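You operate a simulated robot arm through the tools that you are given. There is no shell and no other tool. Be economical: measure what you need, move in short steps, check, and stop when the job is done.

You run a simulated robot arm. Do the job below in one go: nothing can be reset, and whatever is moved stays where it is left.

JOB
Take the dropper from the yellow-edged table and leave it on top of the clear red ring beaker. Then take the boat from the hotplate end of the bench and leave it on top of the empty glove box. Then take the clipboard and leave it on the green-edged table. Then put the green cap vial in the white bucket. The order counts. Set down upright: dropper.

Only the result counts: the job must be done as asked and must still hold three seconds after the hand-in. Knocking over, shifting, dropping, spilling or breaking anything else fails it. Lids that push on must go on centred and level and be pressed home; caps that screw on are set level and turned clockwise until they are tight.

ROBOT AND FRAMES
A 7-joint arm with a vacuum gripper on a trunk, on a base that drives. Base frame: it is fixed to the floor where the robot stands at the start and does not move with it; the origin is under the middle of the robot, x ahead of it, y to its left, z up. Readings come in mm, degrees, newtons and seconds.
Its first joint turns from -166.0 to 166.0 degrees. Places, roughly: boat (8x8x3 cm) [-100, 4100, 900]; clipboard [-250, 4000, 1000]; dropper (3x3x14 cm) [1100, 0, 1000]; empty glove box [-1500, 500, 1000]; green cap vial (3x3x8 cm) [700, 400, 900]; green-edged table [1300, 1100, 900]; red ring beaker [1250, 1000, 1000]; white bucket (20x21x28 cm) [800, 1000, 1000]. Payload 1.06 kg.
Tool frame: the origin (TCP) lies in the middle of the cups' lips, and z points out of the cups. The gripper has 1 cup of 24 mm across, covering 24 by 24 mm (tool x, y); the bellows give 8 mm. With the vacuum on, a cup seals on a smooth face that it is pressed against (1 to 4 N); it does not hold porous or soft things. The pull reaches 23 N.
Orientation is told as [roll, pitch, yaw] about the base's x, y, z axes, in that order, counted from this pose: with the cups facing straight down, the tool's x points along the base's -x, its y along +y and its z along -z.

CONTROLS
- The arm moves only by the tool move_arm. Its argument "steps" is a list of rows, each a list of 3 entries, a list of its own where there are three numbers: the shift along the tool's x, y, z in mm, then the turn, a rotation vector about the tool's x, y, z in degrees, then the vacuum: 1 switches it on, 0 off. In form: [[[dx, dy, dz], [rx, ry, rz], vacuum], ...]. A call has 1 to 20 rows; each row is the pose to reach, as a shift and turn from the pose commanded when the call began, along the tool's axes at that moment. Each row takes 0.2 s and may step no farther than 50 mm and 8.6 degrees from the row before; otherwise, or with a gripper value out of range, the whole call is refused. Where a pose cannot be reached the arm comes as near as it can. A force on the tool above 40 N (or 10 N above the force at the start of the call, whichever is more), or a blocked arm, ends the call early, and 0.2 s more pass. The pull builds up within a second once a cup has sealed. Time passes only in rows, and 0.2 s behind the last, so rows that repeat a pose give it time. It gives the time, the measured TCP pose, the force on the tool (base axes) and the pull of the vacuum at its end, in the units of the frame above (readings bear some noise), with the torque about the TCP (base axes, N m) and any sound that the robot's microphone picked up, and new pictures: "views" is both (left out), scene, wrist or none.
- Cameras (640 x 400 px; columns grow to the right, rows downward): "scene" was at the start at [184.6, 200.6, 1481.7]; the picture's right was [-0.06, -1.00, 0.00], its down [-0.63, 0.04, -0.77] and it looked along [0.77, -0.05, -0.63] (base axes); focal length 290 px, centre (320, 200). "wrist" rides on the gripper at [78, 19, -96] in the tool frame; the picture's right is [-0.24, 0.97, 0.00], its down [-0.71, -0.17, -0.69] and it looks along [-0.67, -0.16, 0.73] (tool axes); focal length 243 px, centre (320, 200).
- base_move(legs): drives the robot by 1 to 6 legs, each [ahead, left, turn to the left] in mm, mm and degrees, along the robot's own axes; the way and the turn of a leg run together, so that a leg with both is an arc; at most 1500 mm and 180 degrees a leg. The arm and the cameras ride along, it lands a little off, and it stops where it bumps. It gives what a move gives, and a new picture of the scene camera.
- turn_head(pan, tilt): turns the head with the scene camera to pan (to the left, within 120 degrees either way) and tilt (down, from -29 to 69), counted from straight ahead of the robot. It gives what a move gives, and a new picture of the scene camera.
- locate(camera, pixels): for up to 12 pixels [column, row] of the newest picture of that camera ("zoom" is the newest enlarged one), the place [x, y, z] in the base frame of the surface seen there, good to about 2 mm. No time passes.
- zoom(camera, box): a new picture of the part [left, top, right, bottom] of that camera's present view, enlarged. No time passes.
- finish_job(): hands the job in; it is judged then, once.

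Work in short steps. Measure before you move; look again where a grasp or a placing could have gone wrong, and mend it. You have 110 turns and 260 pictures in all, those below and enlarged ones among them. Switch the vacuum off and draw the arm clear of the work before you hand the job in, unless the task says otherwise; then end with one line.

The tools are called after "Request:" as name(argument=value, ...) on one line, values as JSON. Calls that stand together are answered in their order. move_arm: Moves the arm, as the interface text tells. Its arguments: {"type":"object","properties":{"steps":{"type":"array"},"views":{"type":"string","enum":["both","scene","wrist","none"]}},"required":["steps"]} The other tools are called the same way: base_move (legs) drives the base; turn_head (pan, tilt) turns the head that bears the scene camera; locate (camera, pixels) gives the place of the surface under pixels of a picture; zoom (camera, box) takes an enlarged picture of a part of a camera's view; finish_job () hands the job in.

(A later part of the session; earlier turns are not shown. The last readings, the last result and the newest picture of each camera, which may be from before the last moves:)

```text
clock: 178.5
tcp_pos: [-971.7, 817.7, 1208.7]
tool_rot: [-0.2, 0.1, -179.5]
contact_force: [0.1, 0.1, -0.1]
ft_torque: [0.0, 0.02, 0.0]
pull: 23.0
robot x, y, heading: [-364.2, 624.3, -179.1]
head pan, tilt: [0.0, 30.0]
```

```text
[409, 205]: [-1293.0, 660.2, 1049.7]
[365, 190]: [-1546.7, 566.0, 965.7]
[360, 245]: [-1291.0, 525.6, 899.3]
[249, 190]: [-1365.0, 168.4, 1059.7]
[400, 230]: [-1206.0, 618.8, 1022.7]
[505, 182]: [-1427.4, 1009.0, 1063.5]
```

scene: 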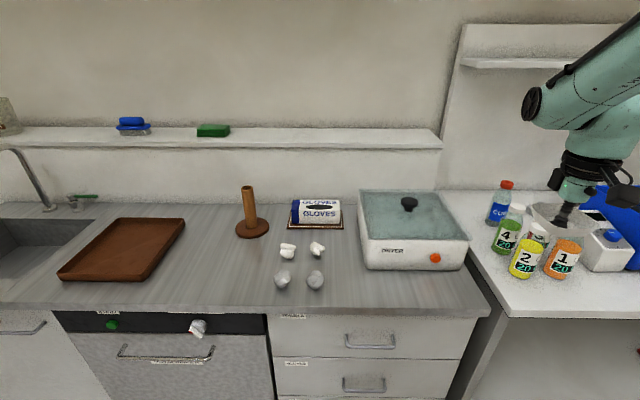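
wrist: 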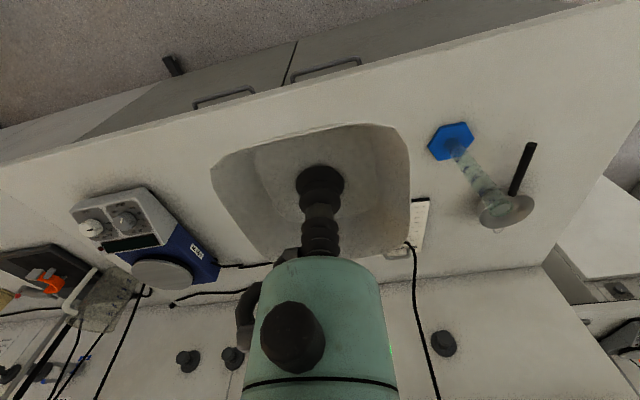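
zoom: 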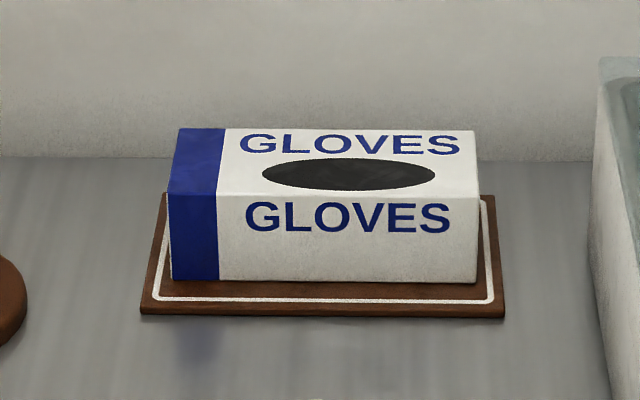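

Glove box top centre ≈(-1438,380), z 965. It's too far from here; I move 250 left and 245 ahead.

Request:
base_move(legs=[[0, 250, -1], [245, 0, 0]])

```text
clock: 181.7
tcp_pos: [-1215.2, 576.6, 1208.7]
tool_rot: [-0.1, 0.0, 179.6]
contact_force: [0.3, 1.4, -0.2]
ft_torque: [0.02, -0.02, 0.0]
pull: 23.1
robot x, y, heading: [-611.7, 373.6, 180.0]
head pan, tilt: [0.0, 30.0]
```

scene: 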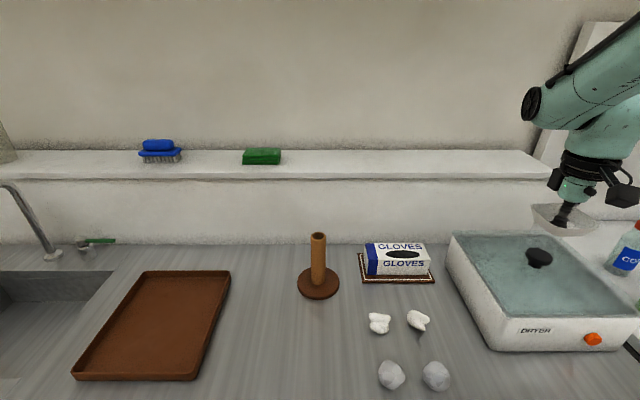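

I re-measure the glove box from here.

Request:
zoom(camera="scene", box=[348, 230, 444, 290])

Request:
locate(camera="scene", pixels=[[368, 244], [400, 244], [423, 244], [376, 258], [400, 257], [428, 257], [400, 254], [372, 262], [260, 170], [500, 170]])

```text
6.67 times, centred on (396, 260) of scene
```

zoom: 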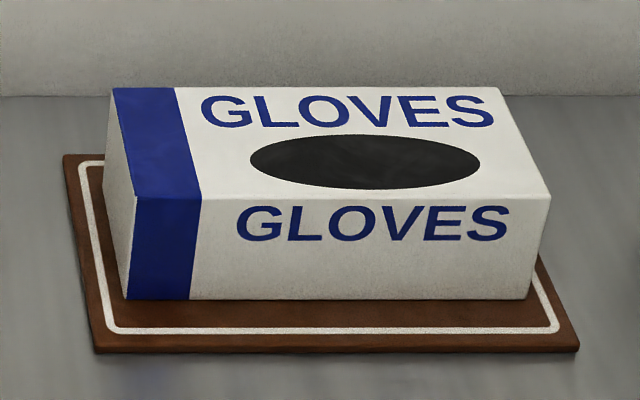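

```text
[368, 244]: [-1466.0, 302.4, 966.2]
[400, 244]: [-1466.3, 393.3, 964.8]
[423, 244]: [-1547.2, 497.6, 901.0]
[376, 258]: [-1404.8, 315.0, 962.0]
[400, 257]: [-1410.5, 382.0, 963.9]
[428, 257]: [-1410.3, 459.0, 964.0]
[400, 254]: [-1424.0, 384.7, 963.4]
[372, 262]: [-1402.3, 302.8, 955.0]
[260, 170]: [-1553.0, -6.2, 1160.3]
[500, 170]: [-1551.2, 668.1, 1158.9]
```

Box top: x -1403…-1471, y≈296…466. I carry the boat above its centre at height, then lower to ≈15 mm above.

Request:
move_arm(steps=[[[-32, 28, 0], [0, 0, 0], 1], [[-64, 56, 0], [0, 0, 0], 1], [[-96, 84, 0], [0, 0, 0], 1], [[-128, 112, 0], [0, 0, 0], 1], [[-160, 140, 0], [0, 0, 0], 1], [[-192, 168, 0], [0, 0, 0], 1], [[-222, 194, 0], [0, 0, 0], 1], [[-222, 194, 40], [0, 0, 0], 1], [[-222, 194, 80], [0, 0, 0], 1], [[-222, 194, 120], [0, 0, 0], 1], [[-222, 194, 160], [0, 0, 0], 1], [[-222, 194, 195], [0, 0, 0], 1], [[-222, 194, 215], [0, 0, 0], 1], [[-222, 194, 215], [0, 0, 0], 1]], views="both")

Request:
zoom(camera="scene", box=[340, 220, 452, 290])

```text
clock: 184.7
tcp_pos: [-1438.7, 386.6, 992.1]
tool_rot: [-0.2, 0.1, 179.6]
contact_force: [0.6, -0.1, -0.2]
ft_torque: [0.01, 0.01, 0.01]
pull: 22.8
robot x, y, heading: [-609.6, 370.6, 180.0]
head pan, tilt: [0.0, 30.0]
```

scene: 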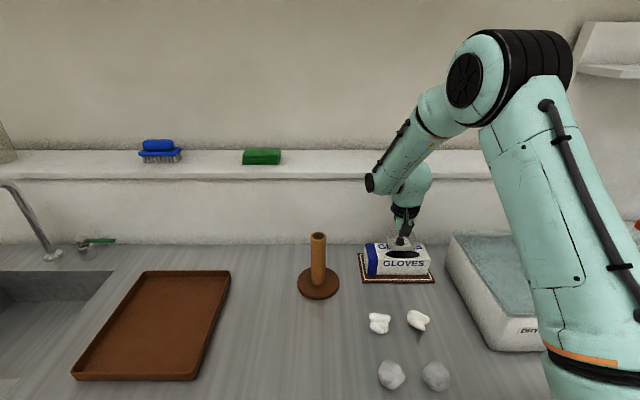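
wrist: 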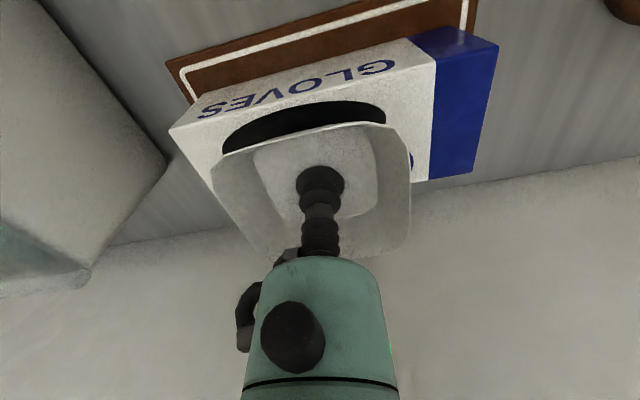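

```text
5.71 times, centred on (396, 255) of scene
```

zoom: 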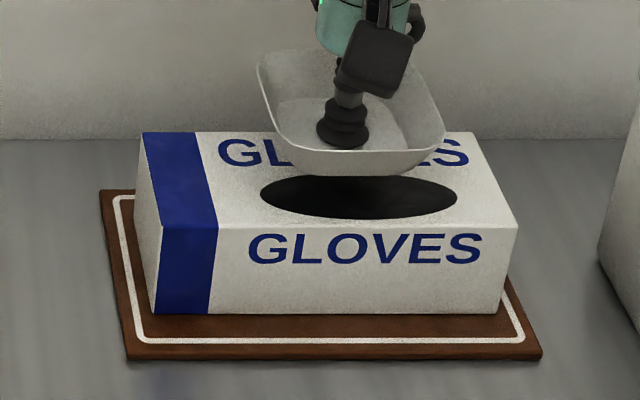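

Aligned. I lower in small steps until the force shows contact.

Request:
move_arm(steps=[[[1, 2, 5], [0, 0, 0], 1], [[1, 2, 9], [0, 0, 0], 1], [[1, 2, 12], [0, 0, 0], 1], [[1, 2, 14], [0, 0, 0], 1], [[1, 2, 14], [0, 0, 0], 1]], views="none")

```text
clock: 185.9
tcp_pos: [-1437.3, 383.9, 979.0]
tool_rot: [-0.2, 0.0, 179.6]
contact_force: [-0.1, -0.3, 0.2]
ft_torque: [0.01, 0.02, -0.01]
pull: 23.1
robot x, y, heading: [-611.6, 375.1, 179.7]
head pan, tilt: [0.0, 30.0]
```

Request:
move_arm(steps=[[[0, 0, 1.5], [0, 0, 0], 1], [[0, 0, 3], [0, 0, 0], 1], [[0, 0, 4], [0, 0, 0], 1], [[0, 0, 4], [0, 0, 0], 1]], views="none")

```text
clock: 186.9
tcp_pos: [-1438.2, 384.6, 973.7]
tool_rot: [-0.2, 0.1, 179.6]
contact_force: [0.0, 0.0, -0.3]
ft_torque: [-0.02, 0.01, 0.02]
pull: 22.7
robot x, y, heading: [-610.1, 371.9, 179.9]
head pan, tilt: [0.0, 30.0]
```

Request:
move_arm(steps=[[[0, 0, 1], [0, 0, 0], 1], [[0, 0, 2], [0, 0, 0], 1], [[0, 0, 3], [0, 0, 0], 1], [[0, 0, 3], [0, 0, 0], 1]], views="none")

Request:
zoom(camera="scene", box=[340, 220, 452, 290])

```text
clock: 187.9
tcp_pos: [-1436.7, 384.7, 969.9]
tool_rot: [-0.3, 0.1, 179.6]
contact_force: [0.2, 0.1, -0.4]
ft_torque: [0.01, 0.02, 0.01]
pull: 22.5
robot x, y, heading: [-613.1, 374.8, 179.7]
head pan, tilt: [0.0, 30.0]
```

```text
5.71 times, centred on (396, 255) of scene
```

zoom: 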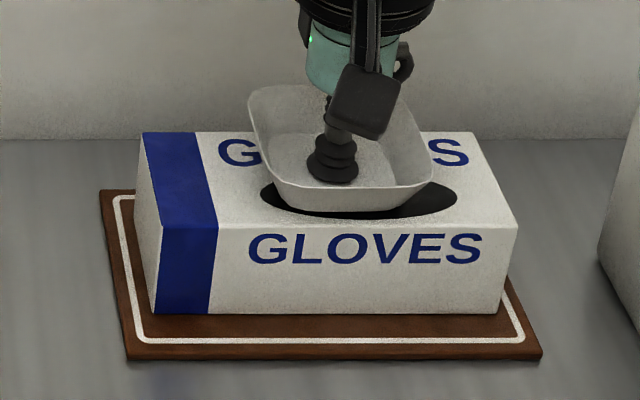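

Still free; I continue by 1 mm steps.

Request:
move_arm(steps=[[[0, 0, 1], [0, 0, 0], 1], [[0, 0, 2], [0, 0, 0], 1], [[0, 0, 2], [0, 0, 0], 1]], views="none")

```text
clock: 188.7
tcp_pos: [-1437.6, 384.1, 969.5]
tool_rot: [-0.2, 0.0, 179.6]
contact_force: [0.6, -0.2, 0.5]
ft_torque: [-0.01, -0.02, -0.03]
pull: 22.8
robot x, y, heading: [-612.4, 374.6, 179.7]
head pan, tilt: [0.0, 30.0]
```

Request:
move_arm(steps=[[[0, 0, 0.7], [0, 0, 0], 1], [[0, 0, 1.4], [0, 0, 0], 1], [[0, 0, 1.4], [0, 0, 0], 1]], views="none")

```text
clock: 189.5
tcp_pos: [-1437.8, 383.6, 966.7]
tool_rot: [-0.2, 0.0, 179.7]
contact_force: [0.1, -1.4, 5.1]
ft_torque: [-0.04, 0.01, -0.02]
pull: 22.6
robot x, y, heading: [-606.6, 374.0, 179.9]
head pan, tilt: [0.0, 30.0]
```

Contact (5 N). I ease 1 mm, release, wait, and rise straight up.

Request:
move_arm(steps=[[[0, 0, -0.8], [0, 0, 0], 1], [[0, 0, -0.8], [0, 0, 0], 0], [[0, 0, -0.8], [0, 0, 0], 0], [[0, 0, -0.8], [0, 0, 0], 0], [[0, 0, -0.8], [0, 0, 0], 0], [[0, 0, -0.8], [0, 0, 0], 0], [[0, 0, -4], [0, 0, 0], 0], [[0, 0, -10], [0, 0, 0], 0], [[0, 0, -25], [0, 0, 0], 0], [[0, 0, -60], [0, 0, 0], 0], [[0, 0, -100], [0, 0, 0], 0], [[0, 0, -140], [0, 0, 0], 0], [[0, 0, -180], [0, 0, 0], 0], [[0, 0, -220], [0, 0, 0], 0], [[40, 0, -240], [0, 0, 0], 0], [[80, 0, -240], [0, 0, 0], 0], [[120, -30, -240], [0, 0, 0], 0], [[160, -60, -240], [0, 0, 0], 0], [[190, -90, -240], [0, 0, 0], 0], [[220, -120, -240], [0, 0, 0], 0]], views="scene")

Request:
zoom(camera="scene", box=[340, 220, 452, 290])

```text
clock: 193.7
tcp_pos: [-1217.7, 501.3, 1208.2]
tool_rot: [-0.2, 0.1, 179.5]
contact_force: [0.3, 0.4, -1.4]
ft_torque: [0.03, -0.02, -0.01]
pull: 0.1
robot x, y, heading: [-607.6, 376.0, 180.0]
head pan, tilt: [0.0, 30.0]
```

scene: 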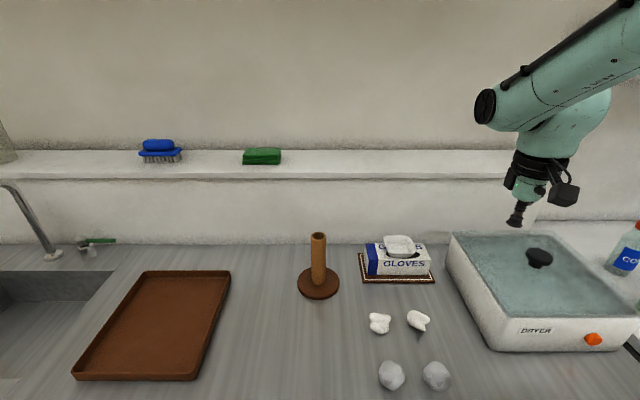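

```text
5.71 times, centred on (396, 255) of scene
```

zoom: 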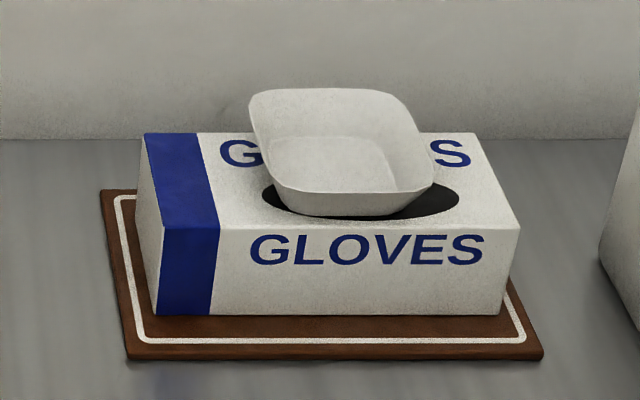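

Boat rests on the glove box. Next, the clipboard: I drive back to the island, stopping at about (560,4030).

Request:
base_move(legs=[[-260, 0, 0], [0, -1290, 0], [0, -1290, 0], [-910, 0, 0], [0, -1075, 0]])

Request:
turn_head(pan=5, tilt=40)

```text
clock: 217.2
tcp_pos: [77.4, 4122.5, 1209.3]
tool_rot: [-0.2, 0.2, 175.9]
contact_force: [0.4, -0.3, 0.5]
ft_torque: [-0.02, -0.01, 0.01]
pull: 0.0
robot x, y, heading: [675.2, 3956.6, 176.3]
head pan, tilt: [0.0, 30.0]
```

scene: 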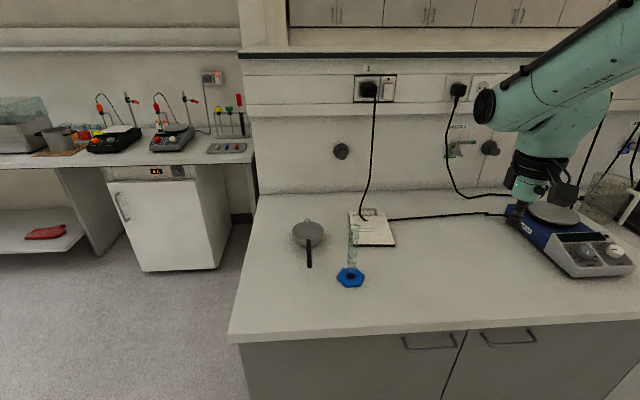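

```text
clock: 217.9
tcp_pos: [79.1, 4123.3, 1208.8]
tool_rot: [-0.3, 0.1, 175.9]
contact_force: [0.8, -0.1, -0.3]
ft_torque: [0.01, -0.02, 0.01]
pull: 0.1
robot x, y, heading: [674.1, 3957.9, 176.0]
head pan, tilt: [5.0, 40.0]
```

scene: 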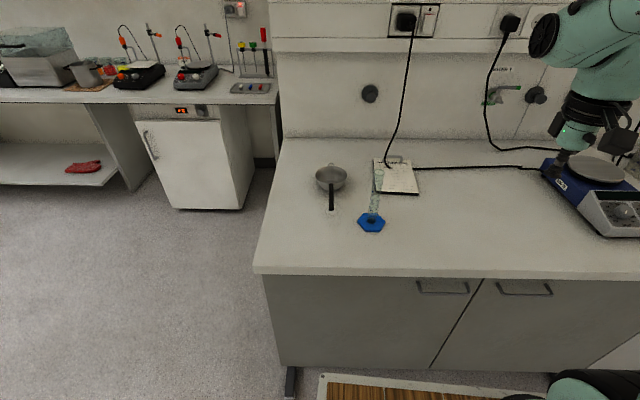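

Heading drifted to 176°. I straighten and go ahead 130, then zoom on the clipboard.

Request:
base_move(legs=[[130, 0, 4]])

Request:
zoom(camera="scene", box=[340, 120, 500, 220])

```text
clock: 219.2
tcp_pos: [-61.8, 4083.8, 1208.4]
tool_rot: [-0.2, 0.1, 180.0]
contact_force: [0.0, 0.4, 0.2]
ft_torque: [0.0, 0.0, 0.0]
pull: 0.0
robot x, y, heading: [547.7, 3958.7, -179.6]
head pan, tilt: [5.0, 40.0]
```

scene: 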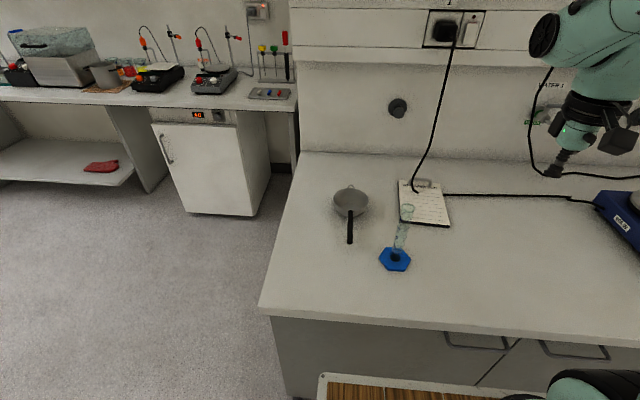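

```text
4.00 times, centred on (420, 170) of scene
```

zoom: 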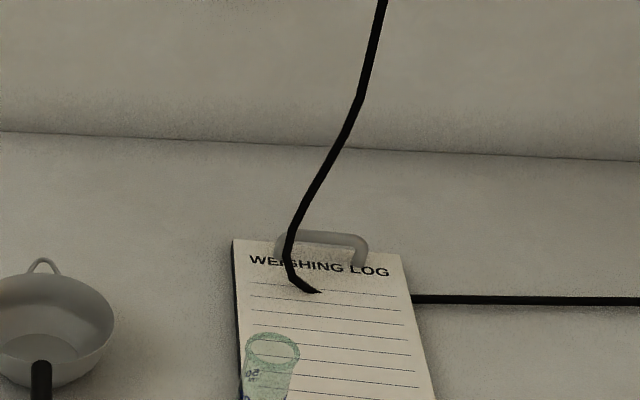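

The cable passes through the board (only scenery), touching down at zoom (315,290). I locate the board's corners and the cable.

Request:
locate(camera="zoom", pixels=[[237, 243], [395, 258], [315, 290], [300, 275], [350, 330], [330, 310], [350, 360], [310, 235]])

Request:
locate(camera="scene", pixels=[[447, 222], [402, 219], [424, 205], [428, 212], [408, 208], [395, 255], [350, 205]])

```text
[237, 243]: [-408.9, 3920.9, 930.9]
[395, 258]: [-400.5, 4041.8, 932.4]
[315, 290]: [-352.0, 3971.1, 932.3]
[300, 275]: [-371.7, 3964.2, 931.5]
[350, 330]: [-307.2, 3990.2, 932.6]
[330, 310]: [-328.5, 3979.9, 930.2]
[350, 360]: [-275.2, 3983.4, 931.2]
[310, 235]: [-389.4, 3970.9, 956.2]
```

```text
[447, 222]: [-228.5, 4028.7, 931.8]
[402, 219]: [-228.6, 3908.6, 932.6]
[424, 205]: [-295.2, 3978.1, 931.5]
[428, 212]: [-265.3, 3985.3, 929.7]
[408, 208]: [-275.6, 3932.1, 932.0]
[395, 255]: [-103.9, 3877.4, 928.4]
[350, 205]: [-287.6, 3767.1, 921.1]
```

Board centre ≈(-313,3975), top z 931. I go above (-302,3977) and descend to z≈950.

Request:
move_arm(steps=[[[-40, 18, 0], [0, 0, 0], 0], [[-80, 36, 0], [0, 0, 0], 0], [[-120, 54, 0], [0, 0, 0], 0], [[-160, 72, 0], [0, 0, 0], 0], [[-200, 90, 0], [0, 0, 0], 0], [[-240, 107, 0], [0, 0, 0], 0], [[-240, 107, 45], [0, 0, 0], 0], [[-240, 107, 90], [0, 0, 0], 0], [[-240, 107, 135], [0, 0, 0], 0], [[-240, 107, 180], [0, 0, 0], 0], [[-240, 107, 220], [0, 0, 0], 0], [[-240, 107, 255], [0, 0, 0], 0], [[-240, 107, 255], [0, 0, 0], 0]], views="both")

```text
clock: 221.9
tcp_pos: [-301.3, 3975.8, 952.8]
tool_rot: [-0.2, 0.1, 180.0]
contact_force: [-0.1, -1.0, -0.5]
ft_torque: [0.01, 0.03, 0.0]
pull: 0.0
robot x, y, heading: [548.6, 3960.9, -179.4]
head pan, tilt: [5.0, 40.0]
```

scene: 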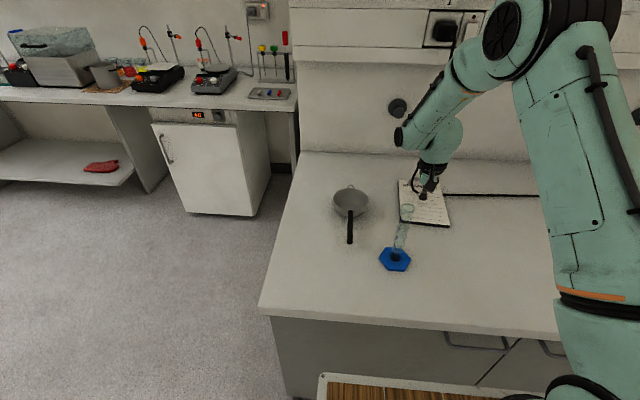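
wrist: 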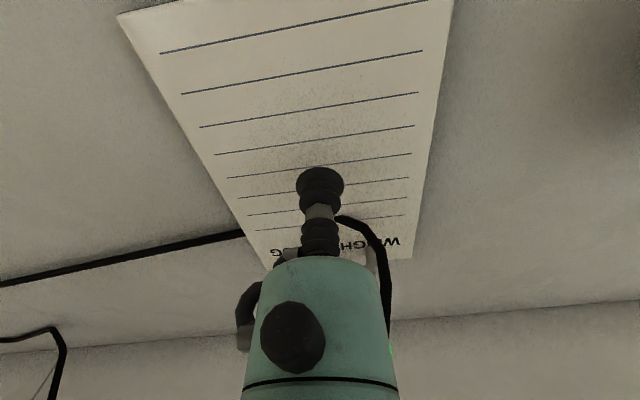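

I lower with the vacuum on until it seals.

Request:
move_arm(steps=[[[5, 0, 8], [0, 0, 0], 1], [[5, 0, 14], [0, 0, 0], 1], [[5, 0, 18], [0, 0, 0], 1], [[5, 0, 20], [0, 0, 0], 1], [[5, 0, 20], [0, 0, 0], 1], [[5, 0, 20], [0, 0, 0], 1]], views="none")

```text
clock: 223.3
tcp_pos: [-296.5, 3977.7, 933.5]
tool_rot: [-0.2, 0.1, 180.0]
contact_force: [0.9, -0.2, 0.6]
ft_torque: [-0.01, -0.04, 0.01]
pull: 22.7
robot x, y, heading: [546.3, 3961.3, -179.6]
head pan, tilt: [5.0, 40.0]
```

Sealed (22.7 N). I lift it slowly straight up.

Request:
move_arm(steps=[[[0, 0, -5], [0, 0, 0], 1], [[0, 0, -10], [0, 0, 0], 1], [[0, 0, -20], [0, 0, 0], 1], [[0, 0, -40], [0, 0, 0], 1], [[0, 0, -70], [0, 0, 0], 1], [[0, 0, -100], [0, 0, 0], 1], [[0, 0, -140], [0, 0, 0], 1], [[0, 0, -180], [0, 0, 0], 1], [[0, 0, -220], [0, 0, 0], 1], [[0, 0, -260], [0, 0, 0], 1], [[0, 0, -290], [0, 0, 0], 1], [[0, 0, -290], [0, 0, 0], 1]], views="both")

```text
clock: 225.9
tcp_pos: [-297.4, 3977.0, 1222.9]
tool_rot: [-0.2, 0.1, 180.0]
contact_force: [-0.2, -0.1, -0.3]
ft_torque: [-0.05, -0.04, 0.0]
pull: 23.1
robot x, y, heading: [545.6, 3960.0, -179.6]
head pan, tilt: [5.0, 40.0]
```

scene: 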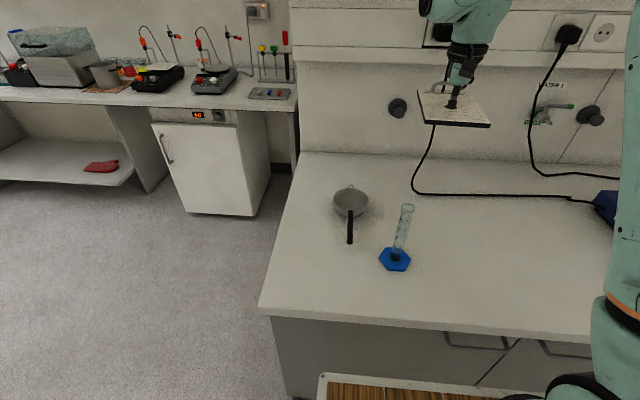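
wrist: 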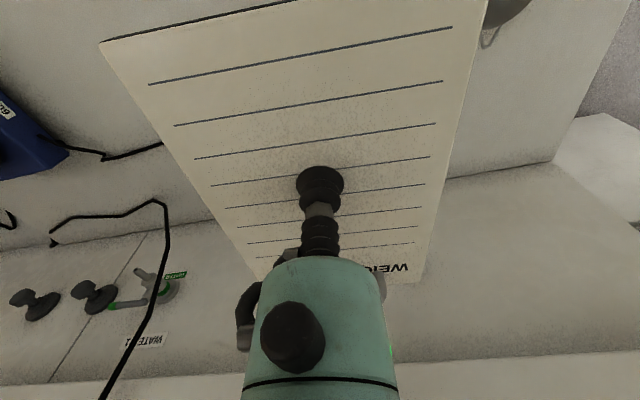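

It hangs level. I retract and drive to the rear of the green-edged table.

Request:
move_arm(steps=[[[40, 0, 0], [0, 0, 0], 1], [[80, 0, 0], [0, 0, 0], 1], [[120, 0, 0], [0, 0, 0], 1], [[160, 0, 0], [0, 0, 0], 1], [[200, 0, 0], [0, 0, 0], 1], [[240, 0, 0], [0, 0, 0], 1], [[240, 0, 0], [0, 0, 0], 1]], views="none")

Request:
base_move(legs=[[0, 1000, 0], [-870, 0, 0], [-870, 0, 0], [0, 1510, 0]])

```text
clock: 227.6
tcp_pos: [-53.9, 3977.2, 1221.7]
tool_rot: [-0.2, 0.1, 180.0]
contact_force: [-0.2, 0.2, -1.1]
ft_torque: [0.02, -0.06, -0.02]
pull: 22.8
robot x, y, heading: [544.1, 3960.3, -179.7]
head pan, tilt: [5.0, 40.0]
```

```text
refused: 1510 is not a number from -1500 to 1500
```

Request:
base_move(legs=[[0, 1000, 0], [-870, 0, 0], [-870, 0, 0], [0, 1490, 0]])

Request:
turn_head(pan=0, tilt=42)

```text
clock: 248.1
tcp_pos: [1760.1, 1532.1, 1222.5]
tool_rot: [-0.2, 0.0, -178.5]
contact_force: [-0.8, 0.0, -1.2]
ft_torque: [0.0, -0.05, 0.01]
pull: 22.7
robot x, y, heading: [2362.2, 1531.1, -178.1]
head pan, tilt: [5.0, 40.0]
```

scene: 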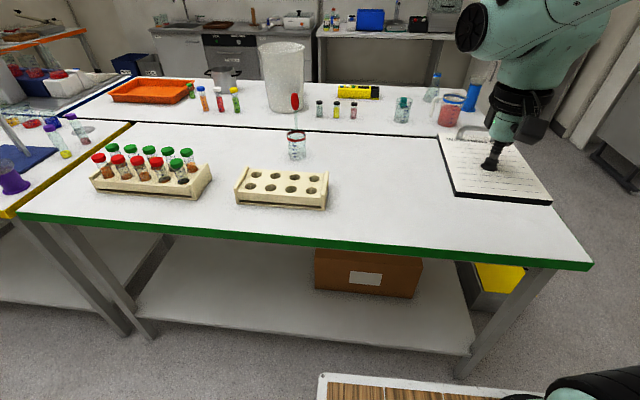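

```text
clock: 248.8
tcp_pos: [1760.2, 1531.8, 1221.5]
tool_rot: [-0.2, 0.2, -178.5]
contact_force: [0.7, -0.9, -1.2]
ft_torque: [-0.01, 0.0, 0.0]
pull: 22.7
robot x, y, heading: [2361.9, 1531.8, -178.0]
head pan, tilt: [0.0, 42.0]
```

scene: 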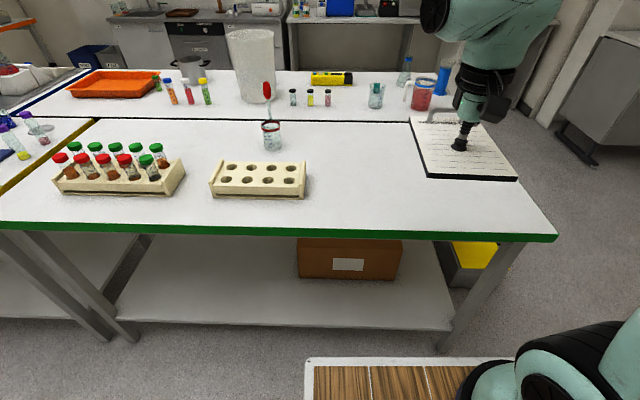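

Dropper still stands. I straighten and approach: 300 ahead and 60 left.

Request:
base_move(legs=[[0, 0, -2], [295, 60, 0]])

Request:
turn_head(pan=-20, tilt=45)

```text
clock: 251.2
tcp_pos: [1463.0, 1496.3, 1222.3]
tool_rot: [-0.2, 0.1, 179.2]
contact_force: [0.3, 0.2, -1.2]
ft_torque: [-0.01, -0.03, -0.04]
pull: 22.3
robot x, y, heading: [2064.2, 1473.6, 179.1]
head pan, tilt: [0.0, 42.0]
```

scene: 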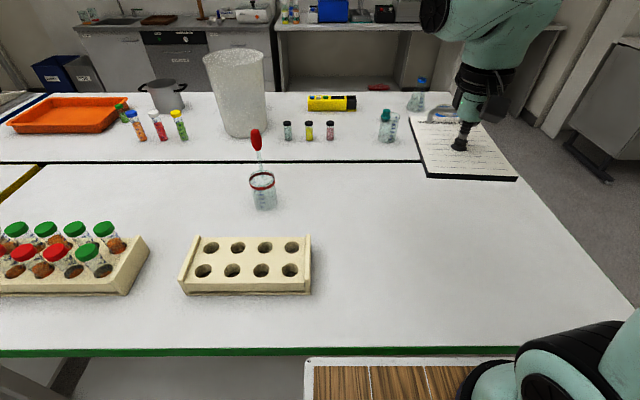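

```text
clock: 252.1
tcp_pos: [1462.3, 1495.6, 1222.0]
tool_rot: [-0.3, 0.1, 179.3]
contact_force: [-0.5, -0.2, -1.3]
ft_torque: [-0.01, -0.03, -0.01]
pull: 23.0
robot x, y, heading: [2060.4, 1472.7, 179.9]
head pan, tilt: [-20.0, 45.0]
```

scene: 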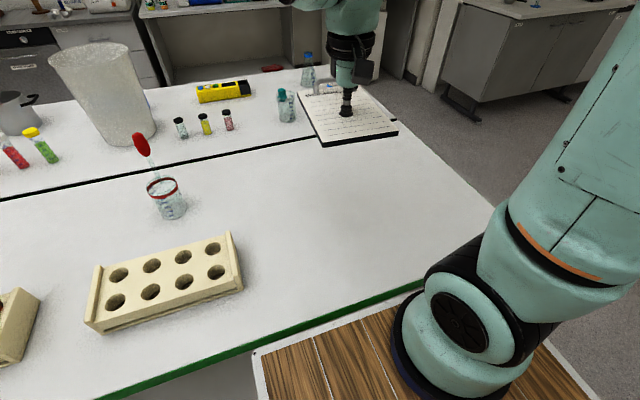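

The spot under the board is empty. I lower it to just above the table.

Request:
move_arm(steps=[[[-10, 0, 45], [0, 0, 0], 1], [[-20, 0, 90], [0, 0, 0], 1], [[-20, 0, 135], [0, 0, 0], 1], [[-20, 0, 180], [0, 0, 0], 1], [[-20, 0, 220], [0, 0, 0], 1], [[-20, 0, 255], [0, 0, 0], 1], [[-20, 0, 280], [0, 0, 0], 1], [[-20, 0, 296], [0, 0, 0], 1], [[-20, 0, 300], [0, 0, 0], 1], [[-20, 0, 300], [0, 0, 0], 1]], views="scene")

```text
clock: 254.2
tcp_pos: [1443.3, 1498.7, 922.8]
tool_rot: [-0.2, 0.1, 179.3]
contact_force: [0.1, 1.2, -1.7]
ft_torque: [-0.02, -0.06, -0.01]
pull: 23.0
robot x, y, heading: [2063.4, 1474.3, 179.5]
head pan, tilt: [-20.0, 45.0]
```

scene: 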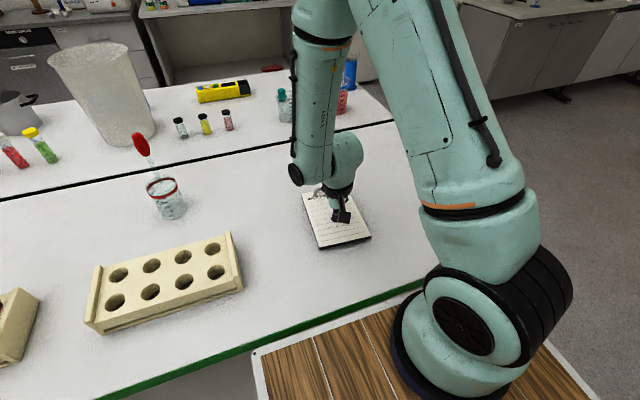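

Request:
move_arm(steps=[[[0, 0, 2], [0, 0, 0], 1], [[0, 0, 4], [0, 0, 0], 1], [[0, 0, 6], [0, 0, 0], 1], [[0, 0, 7.5], [0, 0, 0], 1], [[0, 0, 7.5], [0, 0, 0], 1]], views="none")

```text
clock: 255.4
tcp_pos: [1442.3, 1498.6, 914.4]
tool_rot: [-0.1, 0.0, 179.3]
contact_force: [0.6, 0.3, -0.9]
ft_torque: [0.01, -0.02, -0.03]
pull: 23.3
robot x, y, heading: [2065.7, 1470.4, 179.7]
head pan, tilt: [-20.0, 45.0]
```

Request:
move_arm(steps=[[[0, 0, 1], [0, 0, 0], 1], [[0, 0, 2], [0, 0, 0], 1], [[0, 0, 2], [0, 0, 0], 1]], views="none")

```text
clock: 256.2
tcp_pos: [1441.8, 1498.4, 912.4]
tool_rot: [-0.2, 0.1, 179.2]
contact_force: [-0.6, -0.9, 3.5]
ft_torque: [-0.06, 0.07, -0.04]
pull: 22.6
robot x, y, heading: [2064.1, 1469.5, 179.7]
head pan, tilt: [-20.0, 45.0]
```

Contact at 3.5 N. I release, wait and rise.

Request:
move_arm(steps=[[[0, 0, 0], [0, 0, 0], 0], [[0, 0, 0], [0, 0, 0], 0], [[0, 0, 0], [0, 0, 0], 0], [[0, 0, 0], [0, 0, 0], 0], [[0, 0, 0], [0, 0, 0], 0], [[0, 0, -4], [0, 0, 0], 0], [[0, 0, -12], [0, 0, 0], 0], [[0, 0, -40], [0, 0, 0], 0], [[0, 0, -80], [0, 0, 0], 0], [[0, 0, -120], [0, 0, 0], 0], [[0, 0, -160], [0, 0, 0], 0], [[0, 0, -200], [0, 0, 0], 0], [[0, 0, -240], [0, 0, 0], 0], [[0, 0, -290], [0, 0, 0], 0], [[0, 0, -335], [0, 0, 0], 0]], views="scene")

```text
clock: 259.4
tcp_pos: [1441.0, 1496.1, 1247.7]
tool_rot: [-0.3, 0.1, 179.3]
contact_force: [-0.6, 0.2, 0.0]
ft_torque: [-0.01, -0.03, -0.03]
pull: 0.1
robot x, y, heading: [2060.6, 1476.0, 179.9]
head pan, tilt: [-20.0, 45.0]
```

scene: 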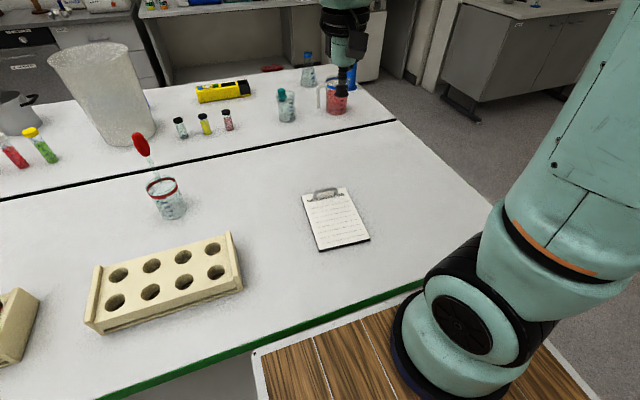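

Clipboard lies on the green-edged table. Last: the vial. I drive round to the bench's front and turn to heading 0.

Request:
base_move(legs=[[-240, 0, 0], [0, -1480, 0], [1275, 0, 0], [1275, 0, 0], [0, 355, 0], [0, 0, 180]])

```text
clock: 289.6
tcp_pos: [349.6, 2556.7, 1246.6]
tool_rot: [-0.2, 0.2, -1.4]
contact_force: [-0.1, -0.8, -0.3]
ft_torque: [0.0, -0.02, 0.01]
pull: 0.1
robot x, y, heading: [-271.1, 2584.7, -0.8]
head pan, tilt: [-20.0, 45.0]
```

scene: 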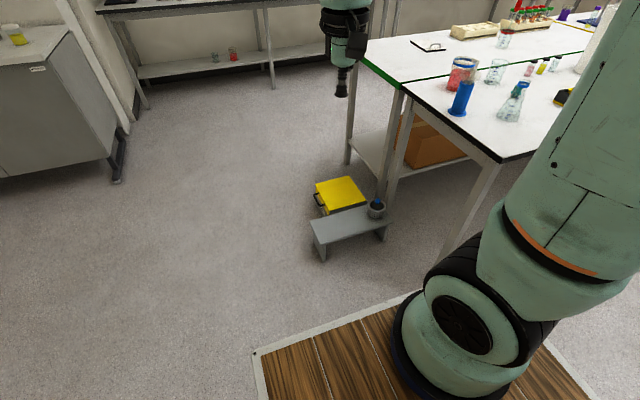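

Now right 1840 to y≈745 and ahead 270.

Request:
base_move(legs=[[0, 0, 0.8], [0, -920, 0], [0, -920, 0], [250, 0, 0]])

Request:
turn_head(pan=-10, tilt=45)

```text
clock: 300.6
tcp_pos: [608.9, 727.8, 1246.8]
tool_rot: [-0.2, 0.1, -0.4]
contact_force: [-0.5, 0.3, 1.0]
ft_torque: [0.01, 0.06, 0.0]
pull: 0.0
robot x, y, heading: [-13.3, 745.6, -0.1]
head pan, tilt: [-20.0, 45.0]
```

scene: 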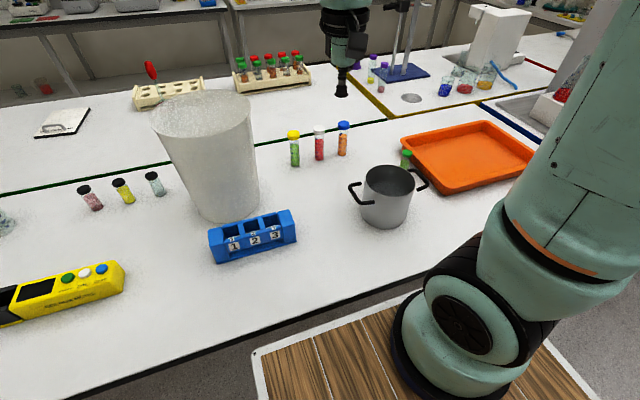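

```text
clock: 301.4
tcp_pos: [607.7, 727.2, 1246.3]
tool_rot: [-0.3, 0.1, -0.4]
contact_force: [0.2, -1.1, 0.2]
ft_torque: [0.01, 0.0, 0.03]
pull: 0.2
robot x, y, heading: [-11.6, 746.8, -0.4]
head pan, tilt: [-10.0, 45.0]
```

scene: 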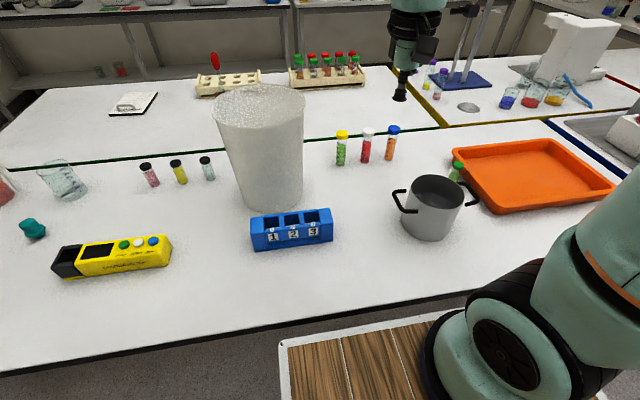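

The green cap vial peeks out at (457,170), between pot and tray. I zoom on the vial and the bucket.

Request:
zoom(camera="scene", box=[417, 145, 497, 195])

Request:
zoom(camera="scene", box=[190, 70, 330, 220])

Request:
locate(camera="scene", pixels=[[457, 165], [458, 164], [456, 176], [435, 185], [455, 160], [258, 90], [258, 125], [218, 105], [304, 105], [258, 105], [476, 190], [460, 155]])

```text
8.00 times, centred on (457, 170) of scene
```

zoom: 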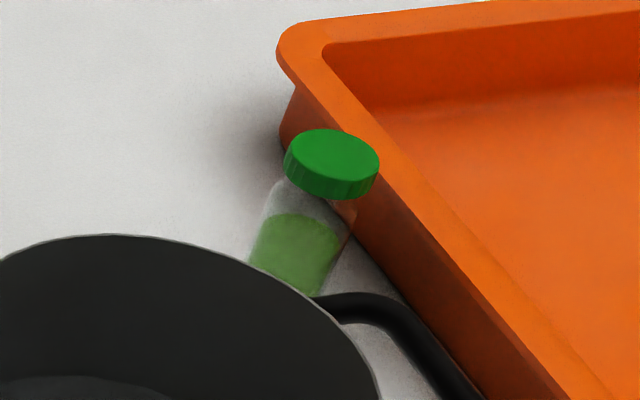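

```text
2.67 times, centred on (260, 145) of scene
```

zoom: 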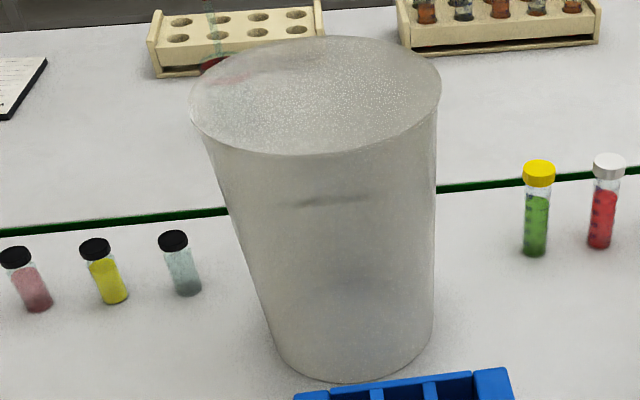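

```text
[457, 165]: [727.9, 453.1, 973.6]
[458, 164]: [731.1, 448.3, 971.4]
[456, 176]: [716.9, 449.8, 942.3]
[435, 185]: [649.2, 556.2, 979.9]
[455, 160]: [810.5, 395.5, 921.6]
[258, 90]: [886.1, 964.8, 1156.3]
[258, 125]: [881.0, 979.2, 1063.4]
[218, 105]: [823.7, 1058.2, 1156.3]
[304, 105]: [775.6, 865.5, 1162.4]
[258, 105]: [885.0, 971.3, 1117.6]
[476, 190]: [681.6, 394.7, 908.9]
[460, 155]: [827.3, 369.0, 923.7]
```

The bucket is open (inner back wall seen), rim centre ≈(795,963). The vial cap is at ≈(729,450,973); I go above it.

Request:
move_arm(steps=[[[-20, -46, 0], [0, 0, 0], 0], [[-40, -92, 0], [0, 0, 0], 0], [[-61, -138, 0], [0, 0, 0], 0], [[-81, -184, 0], [0, 0, 0], 0], [[-101, -230, 0], [0, 0, 0], 0], [[-122, -276, 0], [0, 0, 0], 0], [[-122, -276, 40], [0, 0, 0], 0], [[-122, -276, 80], [0, 0, 0], 0], [[-122, -276, 120], [0, 0, 0], 0], [[-122, -276, 150], [0, 0, 0], 0], [[-122, -276, 150], [0, 0, 0], 0]], views="both")

Request:
zoom(camera="wrist", box=[240, 80, 400, 180])

```text
refused: row 1 steps farther than a row can; nothing moved
```

```text
4.00 times, centred on (320, 130) of wrist
```

zoom: 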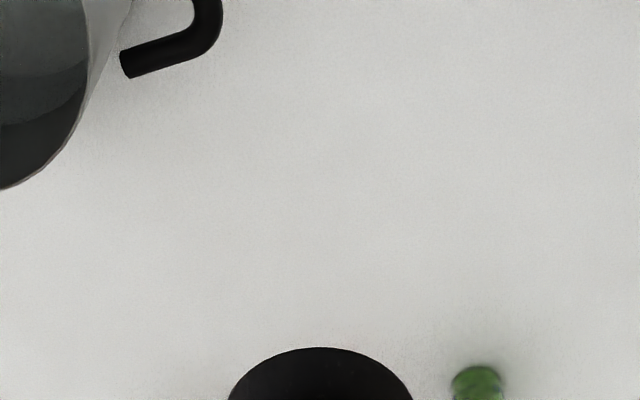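

Row steps were slightly over 50 mm; I use smaller ones.

Request:
move_arm(steps=[[[-17, -40, 0], [0, 0, 0], 0], [[-35, -80, 0], [0, 0, 0], 0], [[-52, -120, 0], [0, 0, 0], 0], [[-70, -160, 0], [0, 0, 0], 0], [[-87, -200, 0], [0, 0, 0], 0], [[-105, -240, 0], [0, 0, 0], 0], [[-122, -276, 0], [0, 0, 0], 0], [[-122, -276, 40], [0, 0, 0], 0], [[-122, -276, 80], [0, 0, 0], 0], [[-122, -276, 120], [0, 0, 0], 0], [[-122, -276, 150], [0, 0, 0], 0], [[-122, -276, 150], [0, 0, 0], 0]], views="both")

Request:
zoom(camera="wrist", box=[240, 80, 400, 180])

```text
clock: 304.0
tcp_pos: [730.0, 449.4, 1094.5]
tool_rot: [-0.3, 0.0, -0.4]
contact_force: [0.5, 0.0, -0.5]
ft_torque: [0.01, 0.0, 0.02]
pull: 0.0
robot x, y, heading: [-13.6, 742.8, 0.1]
head pan, tilt: [-10.0, 45.0]
```

scene: 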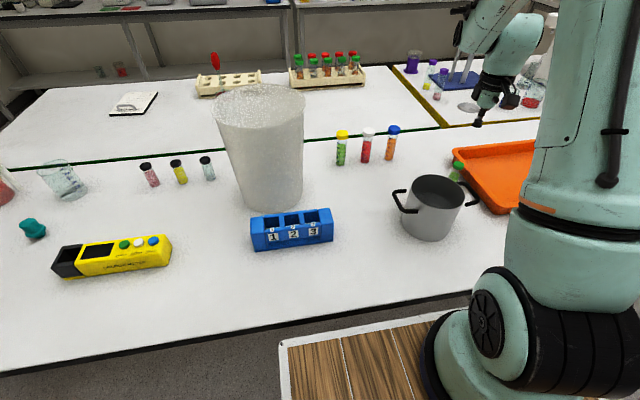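
wrist: 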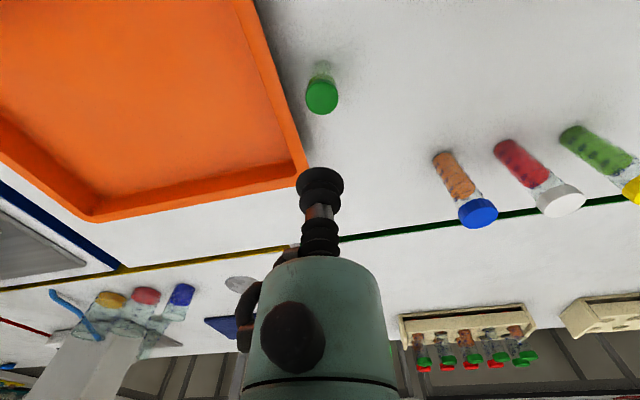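

```text
4.00 times, centred on (320, 130) of wrist
```

zoom: 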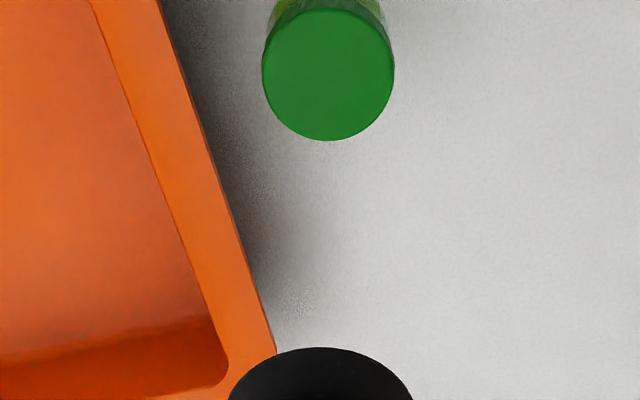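

Request:
locate(camera="zoom", pixels=[[328, 75], [275, 75], [380, 75], [328, 25], [328, 130]])

```text
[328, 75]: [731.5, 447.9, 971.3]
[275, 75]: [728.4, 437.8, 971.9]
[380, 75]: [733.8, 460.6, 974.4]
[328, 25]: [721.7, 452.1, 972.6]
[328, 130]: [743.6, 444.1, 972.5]
```

Cap centre (731,449), top z≈972.5 — the tool is aligned. I descend with the vacuum on.

Request:
move_arm(steps=[[[-1, 0, 40], [0, 0, 0], 0], [[-1, 0, 80], [0, 0, 0], 0], [[-1, 0, 105], [0, 0, 0], 1], [[-1, 0, 115], [0, 0, 0], 1], [[-1, 0, 119], [0, 0, 0], 1], [[-1, 0, 121], [0, 0, 0], 1], [[-1, 0, 121], [0, 0, 0], 1], [[-1, 0, 121], [0, 0, 0], 1]], views="wrist")

```text
clock: 305.8
tcp_pos: [729.6, 449.0, 977.4]
tool_rot: [-0.2, 0.1, -0.4]
contact_force: [0.5, 0.5, -0.1]
ft_torque: [-0.03, -0.01, 0.0]
pull: 0.1
robot x, y, heading: [-8.6, 740.5, -0.2]
head pan, tilt: [-10.0, 45.0]
```

wrist: 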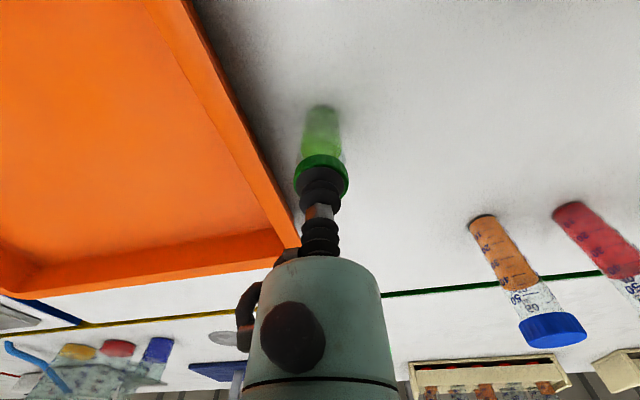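

Not sealed yet at z 977. I go a few mm lower.

Request:
move_arm(steps=[[[0, 0, 2], [0, 0, 0], 1], [[0, 0, 4], [0, 0, 0], 1], [[0, 0, 5], [0, 0, 0], 1], [[0, 0, 5], [0, 0, 0], 1], [[0, 0, 5], [0, 0, 0], 1]], views="none")

```text
clock: 307.0
tcp_pos: [729.6, 450.4, 971.6]
tool_rot: [-0.2, 0.2, -0.4]
contact_force: [-1.4, 0.5, 4.4]
ft_torque: [-0.03, 0.05, 0.02]
pull: 23.7
robot x, y, heading: [-11.1, 744.7, -0.0]
head pan, tilt: [-10.0, 45.0]
```

Sealed (23.7 N). I lift straight up to z≈1290.

Request:
move_arm(steps=[[[0, 0, -6], [0, 0, 0], 1], [[0, 0, -15], [0, 0, 0], 1], [[0, 0, -35], [0, 0, 0], 1], [[0, 0, -70], [0, 0, 0], 1], [[0, 0, -110], [0, 0, 0], 1], [[0, 0, -150], [0, 0, 0], 1], [[0, 0, -190], [0, 0, 0], 1], [[0, 0, -230], [0, 0, 0], 1], [[0, 0, -270], [0, 0, 0], 1], [[0, 0, -310], [0, 0, 0], 1], [[0, 0, -330], [0, 0, 0], 1], [[0, 0, -330], [0, 0, 0], 1]], views="wrist")

Request:
turn_head(pan=8, tilt=45)

Request:
zoom(camera="scene", box=[250, 60, 450, 220])

```text
clock: 309.6
tcp_pos: [731.0, 451.3, 1302.5]
tool_rot: [-0.2, 0.0, -0.4]
contact_force: [-0.3, -0.5, -0.5]
ft_torque: [-0.03, 0.04, 0.04]
pull: 22.6
robot x, y, heading: [-13.8, 745.4, 0.2]
head pan, tilt: [-10.0, 45.0]
```

wrist: 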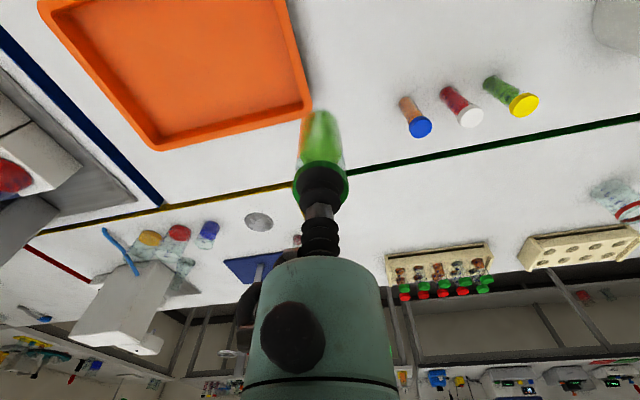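

```text
clock: 310.4
tcp_pos: [729.5, 451.9, 1301.7]
tool_rot: [-0.2, 0.0, -0.4]
contact_force: [0.0, 0.3, -1.1]
ft_torque: [0.0, 0.05, -0.01]
pull: 22.5
robot x, y, heading: [-12.3, 748.4, -0.2]
head pan, tilt: [8.0, 45.0]
```

scene: 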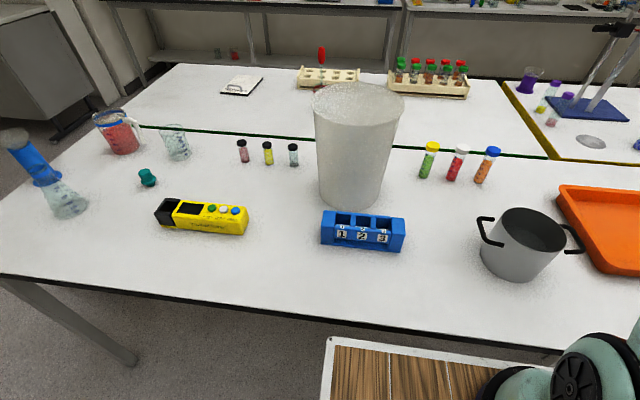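

```text
2.50 times, centred on (350, 140) of scene
```

zoom: 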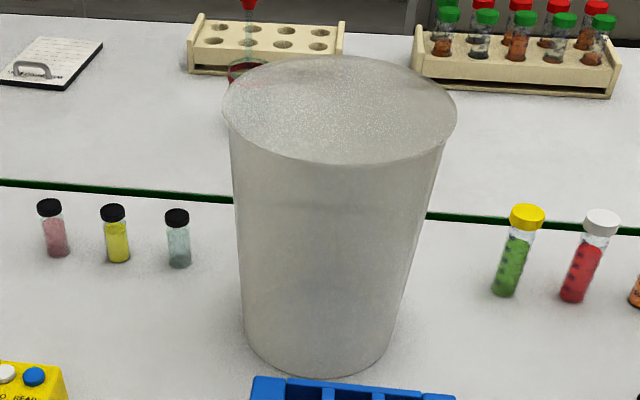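

I locate the bucket's rim points.

Request:
locate(camera="zoom", pixels=[[226, 112], [455, 110], [345, 166], [340, 172], [340, 60], [340, 100], [340, 140], [280, 155], [400, 155], [250, 200], [430, 200]])

```text
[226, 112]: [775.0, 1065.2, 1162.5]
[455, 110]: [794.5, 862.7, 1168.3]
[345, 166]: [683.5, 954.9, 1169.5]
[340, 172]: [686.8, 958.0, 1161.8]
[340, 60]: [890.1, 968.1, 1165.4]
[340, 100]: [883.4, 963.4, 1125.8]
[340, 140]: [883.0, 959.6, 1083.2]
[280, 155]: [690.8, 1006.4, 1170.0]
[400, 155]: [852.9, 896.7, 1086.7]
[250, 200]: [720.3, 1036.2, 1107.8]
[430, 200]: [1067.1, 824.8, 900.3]
```

Rim centre (787,964), r≈102, z≈1170. I carry the vial over it, offset +20 in x so the wrist camera side keeps clear.

Request:
move_arm(steps=[[[-6, 42, 0], [0, 0, 0], 1], [[-12, 84, 0], [0, 0, 0], 1], [[-18, 126, 0], [0, 0, 0], 1], [[-24, 168, 0], [0, 0, 0], 1], [[-30, 210, 0], [0, 0, 0], 1], [[-36, 252, 0], [0, 0, 0], 1], [[-42, 294, 0], [0, 0, 0], 1], [[-48, 336, 0], [0, 0, 0], 1], [[-54, 378, 0], [0, 0, 0], 1], [[-62, 420, 0], [0, 0, 0], 1], [[-70, 462, 0], [0, 0, 0], 1], [[-76, 495, 0], [0, 0, 0], 1], [[-76, 512, 0], [0, 0, 0], 1], [[-76, 512, 0], [0, 0, 0], 1]], views="both")

```text
clock: 313.4
tcp_pos: [808.3, 960.7, 1300.2]
tool_rot: [-0.2, 0.0, -0.4]
contact_force: [-0.5, 0.5, -0.2]
ft_torque: [-0.01, 0.08, 0.0]
pull: 22.7
robot x, y, heading: [-10.9, 746.3, -0.2]
head pan, tilt: [8.0, 45.0]
```

scene: 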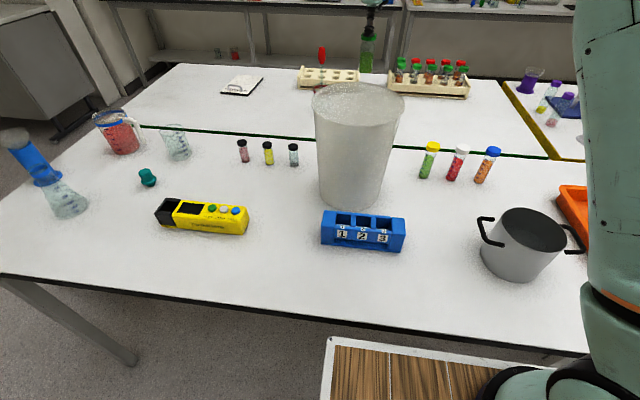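
wrist: 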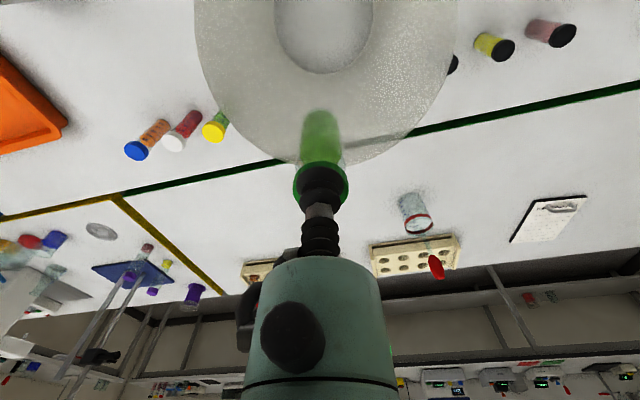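

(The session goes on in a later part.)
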